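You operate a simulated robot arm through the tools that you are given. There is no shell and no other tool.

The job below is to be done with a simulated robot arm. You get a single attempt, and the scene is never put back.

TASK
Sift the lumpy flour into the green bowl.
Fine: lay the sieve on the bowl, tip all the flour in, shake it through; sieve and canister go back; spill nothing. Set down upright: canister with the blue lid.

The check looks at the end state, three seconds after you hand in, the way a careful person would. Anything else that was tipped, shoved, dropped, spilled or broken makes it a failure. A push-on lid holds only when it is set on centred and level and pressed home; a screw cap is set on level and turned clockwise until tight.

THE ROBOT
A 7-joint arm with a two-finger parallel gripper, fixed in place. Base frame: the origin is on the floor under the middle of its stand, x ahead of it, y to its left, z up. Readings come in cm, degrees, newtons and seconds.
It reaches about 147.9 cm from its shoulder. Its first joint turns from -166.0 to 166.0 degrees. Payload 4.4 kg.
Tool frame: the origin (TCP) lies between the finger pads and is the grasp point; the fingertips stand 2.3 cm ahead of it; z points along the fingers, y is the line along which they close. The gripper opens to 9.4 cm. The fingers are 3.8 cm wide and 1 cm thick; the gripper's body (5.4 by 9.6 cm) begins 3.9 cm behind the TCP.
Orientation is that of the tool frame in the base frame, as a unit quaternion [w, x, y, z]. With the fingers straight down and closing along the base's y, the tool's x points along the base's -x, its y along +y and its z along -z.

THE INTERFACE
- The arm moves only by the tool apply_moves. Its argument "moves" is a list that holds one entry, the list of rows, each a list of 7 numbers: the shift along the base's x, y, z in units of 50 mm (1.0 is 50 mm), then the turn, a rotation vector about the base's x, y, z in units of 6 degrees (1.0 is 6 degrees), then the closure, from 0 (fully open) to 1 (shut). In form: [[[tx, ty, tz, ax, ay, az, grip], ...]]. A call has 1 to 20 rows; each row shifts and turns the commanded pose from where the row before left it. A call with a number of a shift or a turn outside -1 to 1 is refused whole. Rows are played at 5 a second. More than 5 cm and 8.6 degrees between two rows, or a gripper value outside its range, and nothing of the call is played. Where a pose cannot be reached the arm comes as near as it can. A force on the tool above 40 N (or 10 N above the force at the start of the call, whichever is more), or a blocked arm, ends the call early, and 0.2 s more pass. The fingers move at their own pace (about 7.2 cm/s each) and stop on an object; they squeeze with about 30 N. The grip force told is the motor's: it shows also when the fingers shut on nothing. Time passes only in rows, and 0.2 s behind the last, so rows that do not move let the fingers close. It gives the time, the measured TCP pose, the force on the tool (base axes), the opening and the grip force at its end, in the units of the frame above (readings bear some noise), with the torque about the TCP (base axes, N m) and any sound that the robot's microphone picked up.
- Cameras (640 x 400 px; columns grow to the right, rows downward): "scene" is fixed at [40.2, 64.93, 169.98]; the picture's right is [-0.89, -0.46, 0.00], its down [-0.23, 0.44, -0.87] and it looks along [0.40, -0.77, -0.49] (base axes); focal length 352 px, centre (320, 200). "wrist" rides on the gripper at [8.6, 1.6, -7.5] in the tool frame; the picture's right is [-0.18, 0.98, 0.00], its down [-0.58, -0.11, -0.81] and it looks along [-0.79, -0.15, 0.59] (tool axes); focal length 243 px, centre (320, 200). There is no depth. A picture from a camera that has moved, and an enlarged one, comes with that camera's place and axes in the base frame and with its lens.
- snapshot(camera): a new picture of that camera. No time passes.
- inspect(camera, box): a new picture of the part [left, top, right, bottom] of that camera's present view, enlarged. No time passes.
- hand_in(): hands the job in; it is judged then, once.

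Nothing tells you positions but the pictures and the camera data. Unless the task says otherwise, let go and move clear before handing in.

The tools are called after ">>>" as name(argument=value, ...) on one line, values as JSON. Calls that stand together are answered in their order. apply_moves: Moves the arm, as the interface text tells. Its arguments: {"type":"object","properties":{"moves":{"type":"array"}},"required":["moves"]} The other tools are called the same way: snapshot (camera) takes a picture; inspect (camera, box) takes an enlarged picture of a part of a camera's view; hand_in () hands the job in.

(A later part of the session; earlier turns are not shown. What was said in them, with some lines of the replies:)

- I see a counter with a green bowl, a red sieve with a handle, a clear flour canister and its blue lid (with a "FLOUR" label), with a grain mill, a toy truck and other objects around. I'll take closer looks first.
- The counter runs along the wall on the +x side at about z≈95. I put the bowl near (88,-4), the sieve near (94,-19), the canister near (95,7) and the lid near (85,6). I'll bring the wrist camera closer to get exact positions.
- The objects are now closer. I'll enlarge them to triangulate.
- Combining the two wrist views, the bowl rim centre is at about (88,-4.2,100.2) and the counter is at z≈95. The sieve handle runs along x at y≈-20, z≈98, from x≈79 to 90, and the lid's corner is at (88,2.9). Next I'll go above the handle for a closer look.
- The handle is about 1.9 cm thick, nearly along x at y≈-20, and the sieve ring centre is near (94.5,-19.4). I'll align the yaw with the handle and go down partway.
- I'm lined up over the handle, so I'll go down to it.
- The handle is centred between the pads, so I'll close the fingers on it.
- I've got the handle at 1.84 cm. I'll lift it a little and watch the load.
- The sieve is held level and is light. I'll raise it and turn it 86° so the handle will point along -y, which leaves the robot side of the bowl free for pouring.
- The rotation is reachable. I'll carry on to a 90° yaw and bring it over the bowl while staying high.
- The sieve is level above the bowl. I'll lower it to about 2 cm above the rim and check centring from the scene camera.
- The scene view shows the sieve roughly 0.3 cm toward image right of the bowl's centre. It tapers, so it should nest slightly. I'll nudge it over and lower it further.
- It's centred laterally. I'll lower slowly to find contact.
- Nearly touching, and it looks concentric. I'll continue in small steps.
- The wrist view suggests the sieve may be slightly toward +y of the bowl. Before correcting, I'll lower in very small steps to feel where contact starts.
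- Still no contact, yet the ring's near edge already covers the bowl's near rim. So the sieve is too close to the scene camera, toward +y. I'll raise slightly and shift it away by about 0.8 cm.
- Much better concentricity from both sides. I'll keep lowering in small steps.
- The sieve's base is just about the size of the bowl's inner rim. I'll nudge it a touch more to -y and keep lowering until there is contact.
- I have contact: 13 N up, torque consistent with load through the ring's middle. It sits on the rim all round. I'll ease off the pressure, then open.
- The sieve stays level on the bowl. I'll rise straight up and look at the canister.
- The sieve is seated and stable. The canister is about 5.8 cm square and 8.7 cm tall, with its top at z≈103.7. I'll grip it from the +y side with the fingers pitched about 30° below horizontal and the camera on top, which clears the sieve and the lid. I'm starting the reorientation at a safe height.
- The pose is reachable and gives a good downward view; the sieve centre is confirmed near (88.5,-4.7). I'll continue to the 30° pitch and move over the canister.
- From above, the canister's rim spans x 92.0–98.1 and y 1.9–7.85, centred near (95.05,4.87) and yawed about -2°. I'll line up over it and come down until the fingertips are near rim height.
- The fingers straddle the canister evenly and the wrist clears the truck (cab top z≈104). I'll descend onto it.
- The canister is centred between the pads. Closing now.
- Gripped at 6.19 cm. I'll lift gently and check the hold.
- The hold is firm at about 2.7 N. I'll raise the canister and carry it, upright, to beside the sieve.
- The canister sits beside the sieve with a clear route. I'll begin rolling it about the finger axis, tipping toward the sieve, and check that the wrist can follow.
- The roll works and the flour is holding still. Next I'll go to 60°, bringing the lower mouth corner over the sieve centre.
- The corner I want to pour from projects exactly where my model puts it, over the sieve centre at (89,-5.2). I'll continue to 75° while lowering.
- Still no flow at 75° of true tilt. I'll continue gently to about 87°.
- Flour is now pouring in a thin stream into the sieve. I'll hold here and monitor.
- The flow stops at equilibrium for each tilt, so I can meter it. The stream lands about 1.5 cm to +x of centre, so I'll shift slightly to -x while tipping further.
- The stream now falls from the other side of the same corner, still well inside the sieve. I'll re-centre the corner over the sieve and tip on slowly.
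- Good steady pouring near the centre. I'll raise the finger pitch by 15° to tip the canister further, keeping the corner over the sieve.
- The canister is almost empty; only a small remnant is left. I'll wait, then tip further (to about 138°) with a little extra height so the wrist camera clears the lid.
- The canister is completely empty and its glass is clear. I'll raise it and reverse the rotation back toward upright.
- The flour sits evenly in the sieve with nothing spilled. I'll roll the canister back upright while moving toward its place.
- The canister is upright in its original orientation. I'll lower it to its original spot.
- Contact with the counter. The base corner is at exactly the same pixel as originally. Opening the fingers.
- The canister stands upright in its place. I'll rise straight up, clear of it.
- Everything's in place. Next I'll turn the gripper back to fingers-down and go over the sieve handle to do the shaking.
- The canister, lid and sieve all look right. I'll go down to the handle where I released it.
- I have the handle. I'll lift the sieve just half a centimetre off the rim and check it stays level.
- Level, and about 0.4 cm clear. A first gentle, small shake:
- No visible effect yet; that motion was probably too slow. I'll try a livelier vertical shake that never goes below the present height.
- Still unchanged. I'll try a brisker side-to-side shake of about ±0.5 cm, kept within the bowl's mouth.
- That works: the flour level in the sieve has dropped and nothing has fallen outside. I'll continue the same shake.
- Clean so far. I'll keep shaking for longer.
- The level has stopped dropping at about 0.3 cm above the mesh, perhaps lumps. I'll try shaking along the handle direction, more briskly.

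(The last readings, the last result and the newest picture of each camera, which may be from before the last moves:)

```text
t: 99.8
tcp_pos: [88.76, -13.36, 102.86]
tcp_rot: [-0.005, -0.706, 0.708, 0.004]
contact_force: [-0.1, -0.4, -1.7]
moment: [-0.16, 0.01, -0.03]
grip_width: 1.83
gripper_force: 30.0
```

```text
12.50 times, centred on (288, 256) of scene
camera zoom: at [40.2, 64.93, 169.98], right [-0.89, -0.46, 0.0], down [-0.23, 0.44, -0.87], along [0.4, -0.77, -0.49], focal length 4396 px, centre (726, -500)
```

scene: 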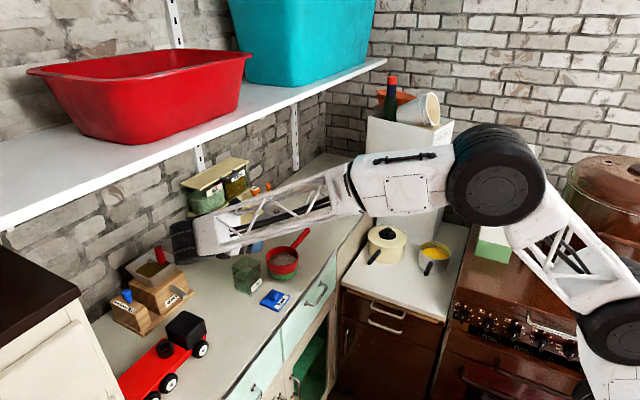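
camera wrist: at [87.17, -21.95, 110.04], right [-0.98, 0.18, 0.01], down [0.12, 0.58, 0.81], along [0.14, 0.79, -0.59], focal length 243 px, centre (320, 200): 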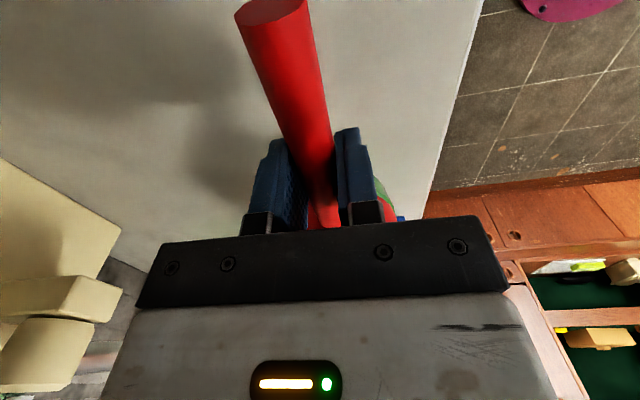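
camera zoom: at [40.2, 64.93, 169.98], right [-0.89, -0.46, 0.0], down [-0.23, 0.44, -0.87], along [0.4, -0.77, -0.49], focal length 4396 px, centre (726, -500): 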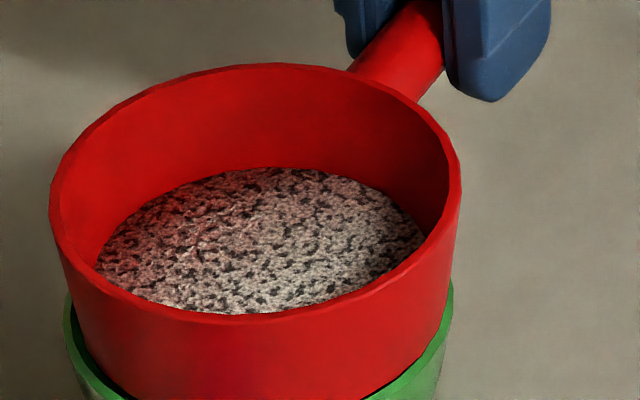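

The level is unchanged, so the rest may be lumps the mesh holds back. To make sure nothing more can come through, I'll do a vigorous vertical shake over the bowl, plus some twisting about the sieve's centre.

>>> apply_moves(moves=[[[0, 0, 0.3, 0, 0, 0, 1], [0, 0, 0.4, 0, 0, 0, 1], [0, 0, -0.5, 0, 0, 0, 1], [0, 0, 0.5, 0, 0, 0, 1], [0, 0, -0.5, 0, 0, 0, 1], [0, 0, 0.5, 0, 0, 0, 1], [0, 0, -0.5, 0, 0, 0, 1], [0, 0, 0.5, 0, 0, 0, 1], [0, 0, -0.5, 0, 0, 0, 1], [0, 0, 0.5, 0, 0, 0, 1], [0, 0, -0.5, 0, 0, 0, 1], [0, 0, 0, 0, 0, 0, 1]]])

>>> inspect(camera="scene", box=[265, 235, 310, 267])

>>> inspect(camera="scene", box=[255, 235, 325, 285])

```text
t: 102.4
tcp_pos: [88.79, -13.42, 104.09]
tcp_rot: [0.004, 0.707, -0.707, -0.004]
contact_force: [0.5, -0.1, -1.4]
moment: [-0.13, 0.02, 0.01]
grip_width: 1.85
gripper_force: 29.9
```

```text
12.50 times, centred on (288, 251) of scene
camera zoom: at [40.2, 64.93, 169.98], right [-0.89, -0.46, 0.0], down [-0.23, 0.44, -0.87], along [0.4, -0.77, -0.49], focal length 4396 px, centre (726, -438)
```

zoom: 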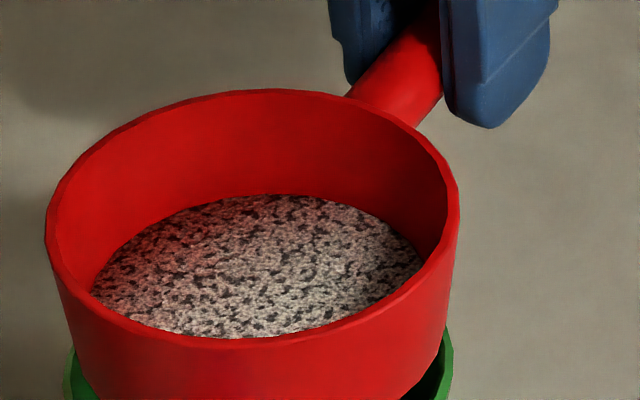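

```text
8.00 times, centred on (290, 260) of scene
camera zoom: at [40.2, 64.93, 169.98], right [-0.89, -0.46, 0.0], down [-0.23, 0.44, -0.87], along [0.4, -0.77, -0.49], focal length 2814 px, centre (560, -280)
```

zoom: 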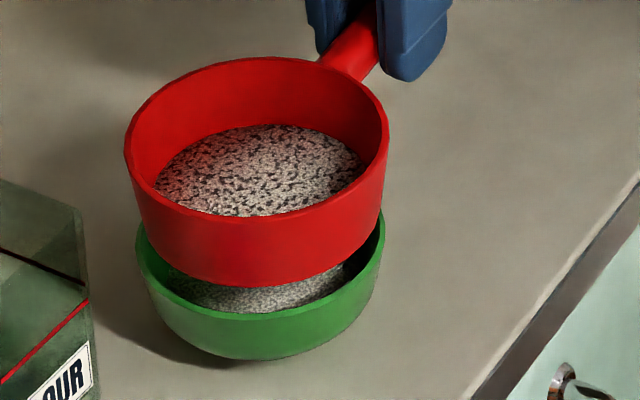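

I can now see fine flour in the bowl, while what is left in the sieve looks coarser, like lumps. One more check with a twisting shake about the sieve's own centre, which keeps the mesh right over the bowl.

>>> apply_moves(moves=[[[0, 0, -0.2, 0, 0, 0, 1], [0.09, 0, 0, 0, 0, 0.5, 1], [-0.18, 0, 0, 0, 0, -1, 1], [0.18, 0, 0, 0, 0, 1, 1], [-0.18, 0, 0, 0, 0, -1, 1], [0.18, 0, 0, 0, 0, 1, 1], [-0.18, 0, 0, 0, 0, -1, 1], [0.18, 0, 0, 0, 0, 1, 1], [-0.18, 0, 0, 0, 0, -1, 1], [0.18, 0, 0, 0, 0, 1, 1], [-0.18, 0, 0, 0, 0, -1, 1], [0.18, 0, 0, 0, 0, 1, 1], [-0.09, 0, 0, 0, 0, -0.5, 1], [0, 0, 0, 0, 0, 0, 1]]])

>>> inspect(camera="scene", box=[265, 240, 310, 272])

>>> inspect(camera="scene", box=[240, 220, 340, 300])

```text
t: 105.4
tcp_pos: [88.83, -13.42, 102.91]
tcp_rot: [-0.004, -0.707, 0.707, 0.004]
contact_force: [0.0, 0.6, -1.0]
moment: [-0.09, -0.02, 0.03]
grip_width: 1.84
gripper_force: 29.7
```

```text
12.50 times, centred on (288, 256) of scene
camera zoom: at [40.2, 64.93, 169.98], right [-0.89, -0.46, 0.0], down [-0.23, 0.44, -0.87], along [0.4, -0.77, -0.49], focal length 4396 px, centre (726, -500)
```

zoom: 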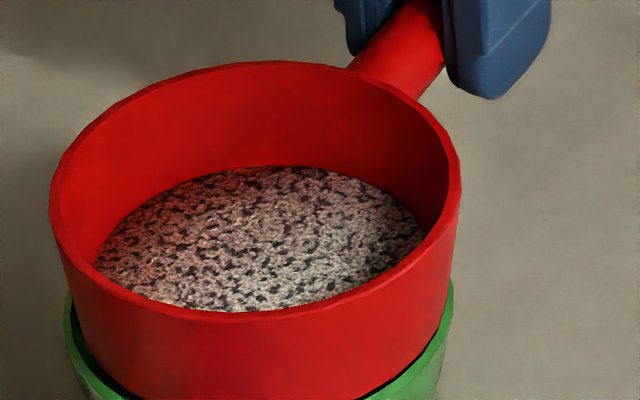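

```text
5.00 times, centred on (290, 260) of scene
camera zoom: at [40.2, 64.93, 169.98], right [-0.89, -0.46, 0.0], down [-0.23, 0.44, -0.87], along [0.4, -0.77, -0.49], focal length 1758 px, centre (470, -100)
```

zoom: 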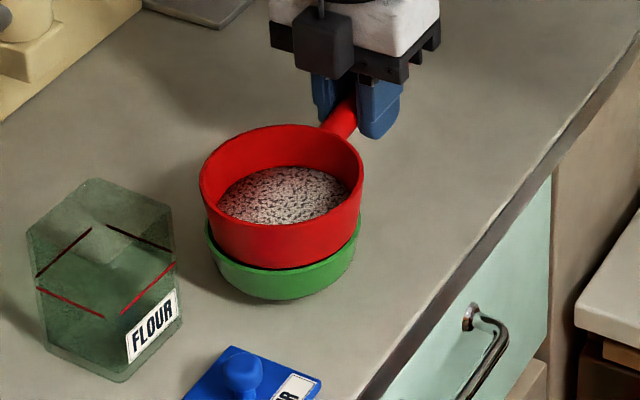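

Nothing further passes: fine flour is in the bowl and only lumps remain in the sieve. I'll lift the sieve gently and look into the bowl before returning it.

>>> apply_moves(moves=[[[0, 0, 0.1, 0, 0, 0, 1], [0, 0, 0.2, 0, 0, 0, 1], [0, 0, 0.2, 0, 0, 0, 1], [0, 0, 0.2, 0, 0, 0, 1], [0, 0, 0.2, 0, 0, 0, 1], [0, 0, 0.2, 0, 0, 0, 1], [0, 0, 0.2, 0, 0, 0, 1], [0, 0, 0.2, 0, 0, 0, 1], [0, 0, 0.1, 0, 0, 0, 1], [0, 0, 0, 0, 0, 0, 1]]])

>>> inspect(camera="scene", box=[250, 205, 330, 285])

>>> inspect(camera="scene", box=[265, 250, 310, 282])

```text
t: 107.6
tcp_pos: [88.68, -13.24, 110.84]
tcp_rot: [-0.004, -0.707, 0.707, 0.005]
contact_force: [-0.2, -0.5, -1.6]
moment: [-0.12, 0.0, -0.01]
grip_width: 1.86
gripper_force: 29.9
```

```text
5.00 times, centred on (290, 245) of scene
camera zoom: at [40.2, 64.93, 169.98], right [-0.89, -0.46, 0.0], down [-0.23, 0.44, -0.87], along [0.4, -0.77, -0.49], focal length 1758 px, centre (470, -25)
```

zoom: 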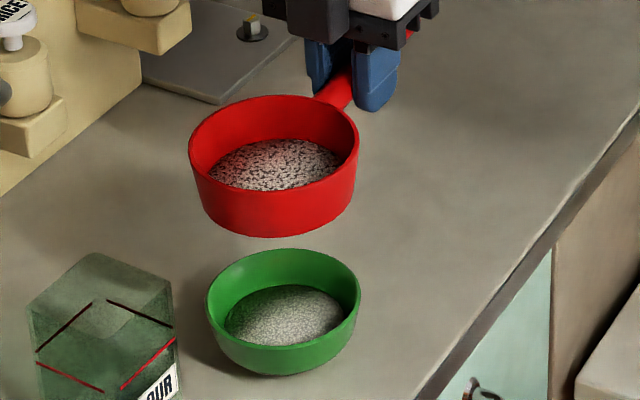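

```text
12.50 times, centred on (288, 266) of scene
camera zoom: at [40.2, 64.93, 169.98], right [-0.89, -0.46, 0.0], down [-0.23, 0.44, -0.87], along [0.4, -0.77, -0.49], focal length 4396 px, centre (726, -625)
```

zoom: 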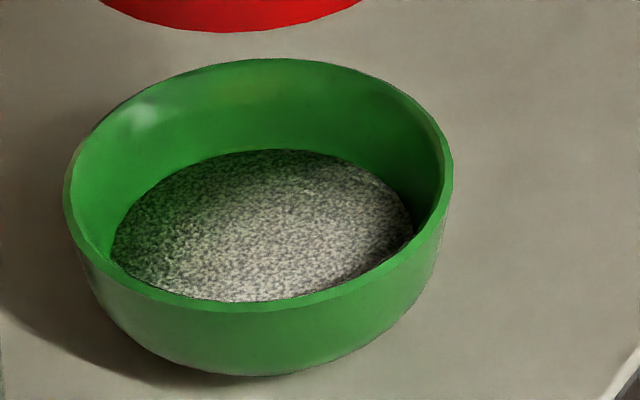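

The bowl holds fine sifted flour with a clean rim and counter, and the sieve holds only coarse lumps. I'll carry the sieve back smoothly, rotating it to its original heading.

>>> apply_moves(moves=[[[-0.05, -0.04, 0, 0, 0, -0.45, 1], [-0.06, -0.06, 0, 0, 0, -0.9, 1], [-0.06, -0.06, 0, 0, 0, -0.9, 1], [-0.06, -0.06, 0, 0, 0, -0.9, 1], [-0.06, -0.06, 0, 0, 0, -0.9, 1], [-0.06, -0.06, 0, 0, 0, -0.9, 1], [-0.06, -0.06, 0, 0, 0, -0.9, 1], [-0.06, -0.06, 0, 0, 0, -0.9, 1], [-0.06, -0.06, 0, 0, 0, -0.9, 1], [-0.06, -0.06, 0, 0, 0, -0.9, 1], [-0.06, -0.06, 0, 0, 0, -0.9, 1], [-0.06, -0.06, 0, 0, 0, -0.9, 1], [-0.06, -0.06, 0, 0, 0, -0.9, 1], [-0.06, -0.06, 0, 0, 0, -0.9, 1], [-0.06, -0.06, 0, 0, 0, -0.9, 1], [-0.05, -0.05, 0, 0, 0, -0.9, 1], [0, -0.04, 0, 0, 0, -0.38, 1], [0, 0, 0, 0, 0, 0, 1]]])

>>> snapshot(camera="wrist")

>>> inspect(camera="scene", box=[220, 180, 360, 310])

```text
t: 111.4
tcp_pos: [84.02, -18.34, 110.9]
tcp_rot: [0.0, -0.036, 0.999, 0.007]
contact_force: [0.4, -0.1, -2.0]
moment: [-0.02, 0.1, -0.03]
grip_width: 1.82
gripper_force: 30.4
```

```text
taken
camera wrist: at [75.34, -17.35, 118.44], right [0.12, 0.99, 0.01], down [0.59, -0.08, 0.81], along [0.8, -0.09, -0.59], focal length 243 px, centre (320, 200)
```

wrist: 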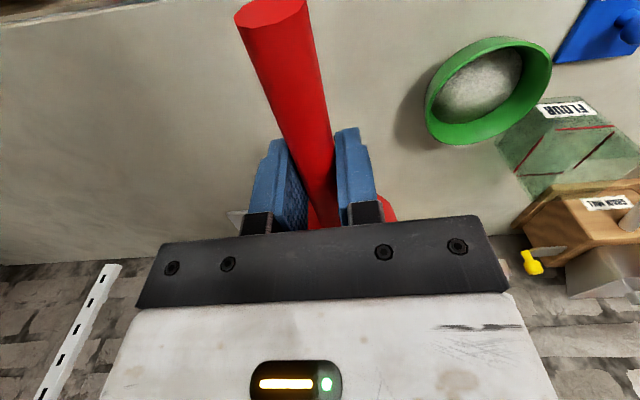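

```text
3.08 times, centred on (290, 245) of scene
camera zoom: at [40.2, 64.93, 169.98], right [-0.89, -0.46, 0.0], down [-0.23, 0.44, -0.87], along [0.4, -0.77, -0.49], focal length 1082 px, centre (412, 62)
```

zoom: 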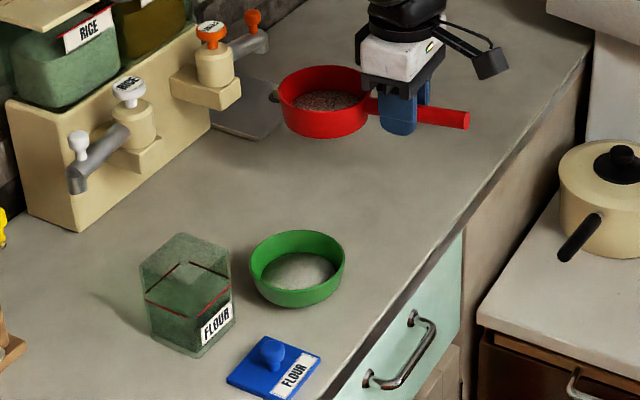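

The original heading is restored. Now I'll lower it over its original spot.

>>> apply_moves(moves=[[[0.1, -0.09, 0, 0, 0, 0, 1], [0.15, -0.13, 0, 0, 0, 0, 1], [0.14, -0.12, -0.1, 0, 0, 0, 1], [0, 0, -0.25, 0, 0, 0, 1], [0, 0, -0.3, 0, 0, 0, 1], [0, 0, -0.3, 0, 0, 0, 1], [0, 0, -0.3, 0, 0, 0, 1], [0, 0, -0.3, 0, 0, 0, 1], [0, 0, -0.3, 0, 0, 0, 1], [0, 0, -0.3, 0, 0, 0, 1], [0, 0, -0.15, 0, 0, 0, 1], [0, 0, 0, 0, 0, 0, 1]]])

>>> inspect(camera="scene", box=[250, 200, 350, 270])

```text
t: 114.0
tcp_pos: [86.15, -20.03, 99.35]
tcp_rot: [0.0, -0.035, 0.999, 0.007]
contact_force: [-0.4, 0.7, -1.6]
moment: [0.0, 0.12, 0.0]
grip_width: 1.84
gripper_force: 30.2
```

```text
5.71 times, centred on (300, 235) of scene
camera zoom: at [40.2, 64.93, 169.98], right [-0.89, -0.46, 0.0], down [-0.23, 0.44, -0.87], along [0.4, -0.77, -0.49], focal length 2010 px, centre (434, 0)
```

zoom: 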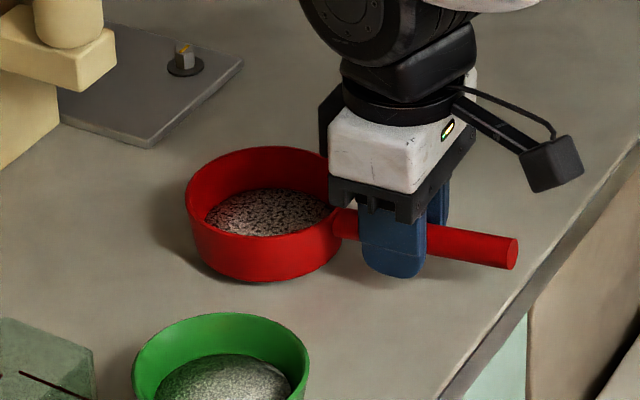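

>>> apply_moves(moves=[[[-0.01, 0, -0.1, 0, 0, 0, 1], [0, 0, -0.06, 0, 0, 0, 1], [0, 0, 0, 0, 0, 0, 1]]])

>>> apply_moves(moves=[[[0, 0, -0.03, 0, 0, 0, 1], [0, 0, 0, 0, 0, 0, 1]]])

```text
t: 114.8
tcp_pos: [85.9, -19.98, 98.61]
tcp_rot: [0.0, -0.035, 0.999, 0.006]
contact_force: [0.3, 0.5, -1.3]
moment: [-0.04, 0.14, 0.01]
grip_width: 1.83
gripper_force: 29.5
```

```text
t: 115.4
tcp_pos: [85.96, -20.0, 98.4]
tcp_rot: [0.0, -0.035, 0.999, 0.006]
contact_force: [-0.9, 0.0, -1.9]
moment: [-0.04, 0.06, -0.01]
grip_width: 1.83
gripper_force: 29.8
```

>>> apply_moves(moves=[[[0, -0.01, -0.02, 0, 0, 0, 1], [0, 0, 0, 0, 0, 0, 1]]])

>>> inspect(camera="scene", box=[250, 200, 350, 270])

```text
t: 116.0
tcp_pos: [85.95, -20.09, 98.38]
tcp_rot: [0.0, -0.035, 0.999, 0.006]
contact_force: [-0.1, 0.6, 2.2]
moment: [0.01, -0.37, 0.09]
grip_width: 1.87
gripper_force: 30.5
```

```text
5.71 times, centred on (300, 235) of scene
camera zoom: at [40.2, 64.93, 169.98], right [-0.89, -0.46, 0.0], down [-0.23, 0.44, -0.87], along [0.4, -0.77, -0.49], focal length 2010 px, centre (434, 0)
```

zoom: 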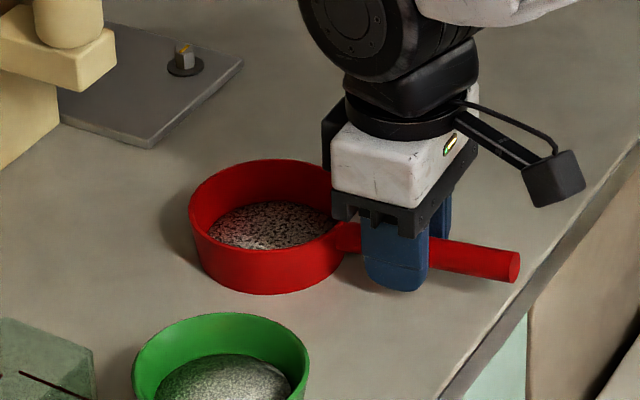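

It's touching the counter in its original place. I'll release and rise.

>>> apply_moves(moves=[[[0, 0, 0, 0, 0, 0, 0.75], [0, 0, 0, 0, 0, 0, 0.65], [0, 0, 0, 0, 0, 0, 0.5], [0, 0, 0, 0, 0, 0, 0.4], [0, 0, 0, 0, 0, 0, 0.4], [0, 0, 0.2, 0, 0, 0, 0.4], [0, 0, 0.4, 0, 0, 0, 0.4], [0, 0, 0.6, 0, 0, 0, 0.4], [0, 0, 0.8, 0, 0, 0, 0.2], [0, 0, 0.8, 0, 0, 0, 0], [0, 0, 0, 0, 0, 0, 0]]])

>>> snapshot(camera="wrist")

>>> inspect(camera="scene", box=[210, 210, 350, 320])

```text
t: 118.4
tcp_pos: [85.76, -20.0, 112.48]
tcp_rot: [-0.001, -0.035, 0.999, 0.006]
contact_force: [0.3, 0.4, 0.3]
moment: [0.03, -0.01, -0.04]
grip_width: 9.42
gripper_force: 0.0
```

```text
taken
camera wrist: at [77.06, -19.13, 119.97], right [0.12, 0.99, 0.01], down [0.59, -0.08, 0.81], along [0.8, -0.09, -0.59], focal length 243 px, centre (320, 200)
```

wrist: 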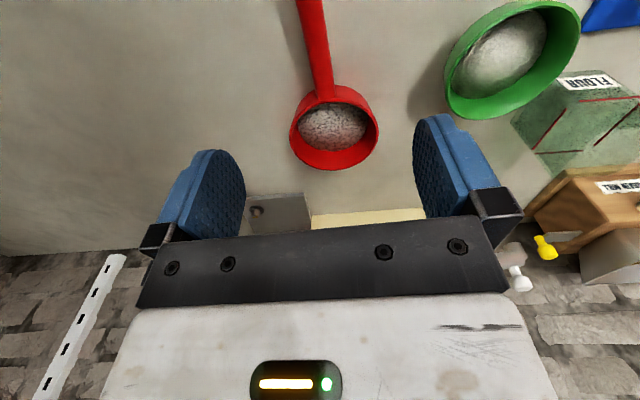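

```text
3.64 times, centred on (280, 265) of scene
camera zoom: at [40.2, 64.93, 169.98], right [-0.89, -0.46, 0.0], down [-0.23, 0.44, -0.87], along [0.4, -0.77, -0.49], focal length 1279 px, centre (466, -36)
```

zoom: 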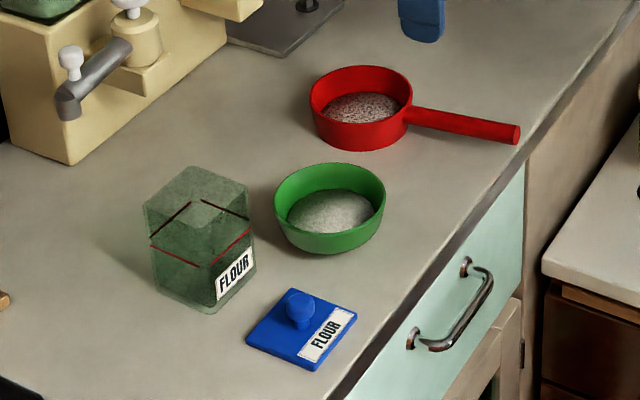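

The bowl, sieve, canister and lid are all at their original spots, and there's fine flour in the bowl. I'll back the arm away to its starting area and take a last look.

>>> apply_moves(moves=[[[-0.3, 0.1, 0.5, 0, 0, 0, 0], [-0.4, 0.15, 0.6, 0, 0, 0, 0], [-0.5, 0.15, 0.7, 0, 0, 0, 0], [-0.5, 0.2, 0.7, 0, 0, 0, 0], [-0.5, 0.2, 0.7, 0, 0, 0, 0], [0, 0, 0, 0, 0, 0, 0]]])

>>> snapshot(camera="scene")

>>> snapshot(camera="wrist")

>>> inspect(camera="scene", box=[100, 140, 320, 360])

>>> inspect(camera="scene", box=[225, 215, 335, 300])

```text
t: 119.8
tcp_pos: [74.9, -15.95, 128.55]
tcp_rot: [0.0, -0.035, 0.999, 0.007]
contact_force: [0.1, -0.4, 0.3]
moment: [0.01, -0.02, 0.01]
grip_width: 9.4
gripper_force: 0.0
```

```text
taken
```

scene: 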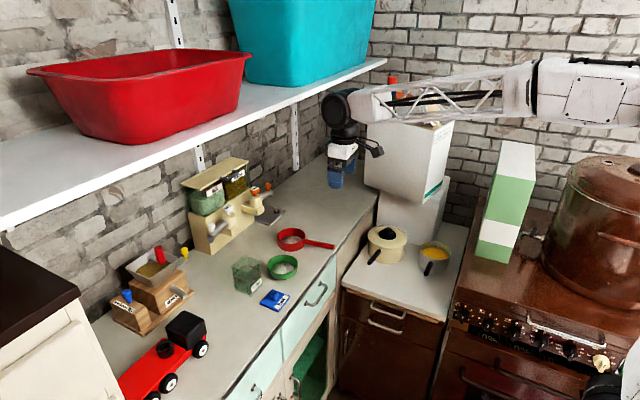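

```text
taken
camera wrist: at [66.23, -15.03, 136.04], right [0.11, 0.99, 0.01], down [0.59, -0.08, 0.81], along [0.8, -0.09, -0.59], focal length 243 px, centre (320, 200)
```

wrist: 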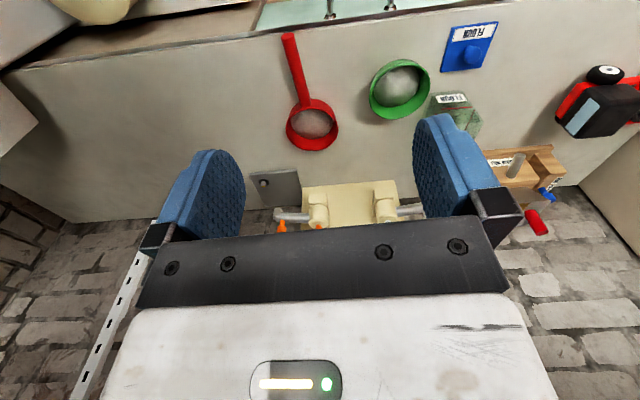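

```text
1.82 times, centred on (210, 250) of scene
camera zoom: at [40.2, 64.93, 169.98], right [-0.89, -0.46, 0.0], down [-0.23, 0.44, -0.87], along [0.4, -0.77, -0.49], focal length 639 px, centre (520, 109)
```

zoom: 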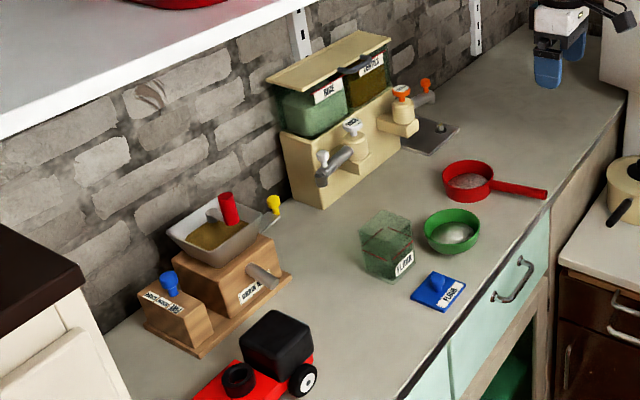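

```text
4.71 times, centred on (280, 258) of scene
camera zoom: at [40.2, 64.93, 169.98], right [-0.89, -0.46, 0.0], down [-0.23, 0.44, -0.87], along [0.4, -0.77, -0.49], focal length 1655 px, centre (508, -71)
```

zoom: 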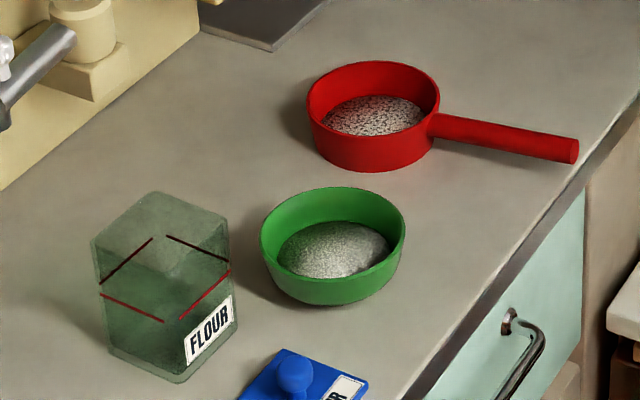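

The fine flour is in the green bowl, with only lumps left in the sieve. The sieve and the empty canister (upright) are back in their places, the lid hasn't moved, nothing has spilled, and the arm is clear. I read "canister with the blue lid" as naming the canister, so I left the lid off, as it was at the start. Handing in.

>>> hand_in()

```text
The job is handed in.
```

I sifted the flour into the green bowl and handed the job in. I haven't seen the check's result.

- **Flour:** The canister is completely empty. Fine flour is in the bowl, and the last pictures show nothing spilled on the counter.
- **Lumps:** A layer of coarse lumps about 0.3 cm deep is still in the sieve. Further shaking in every direction brought nothing more through, so I took these as lumps the mesh holds back.
- **Sieve and canister:** Both are back where they started, and the canister is standing upright.
- **Lid:** I took "canister with the blue lid" as the canister's name rather than an instruction to close it. The lid is still lying beside the canister, untouched. If you meant the lid to go on, that part is not done.
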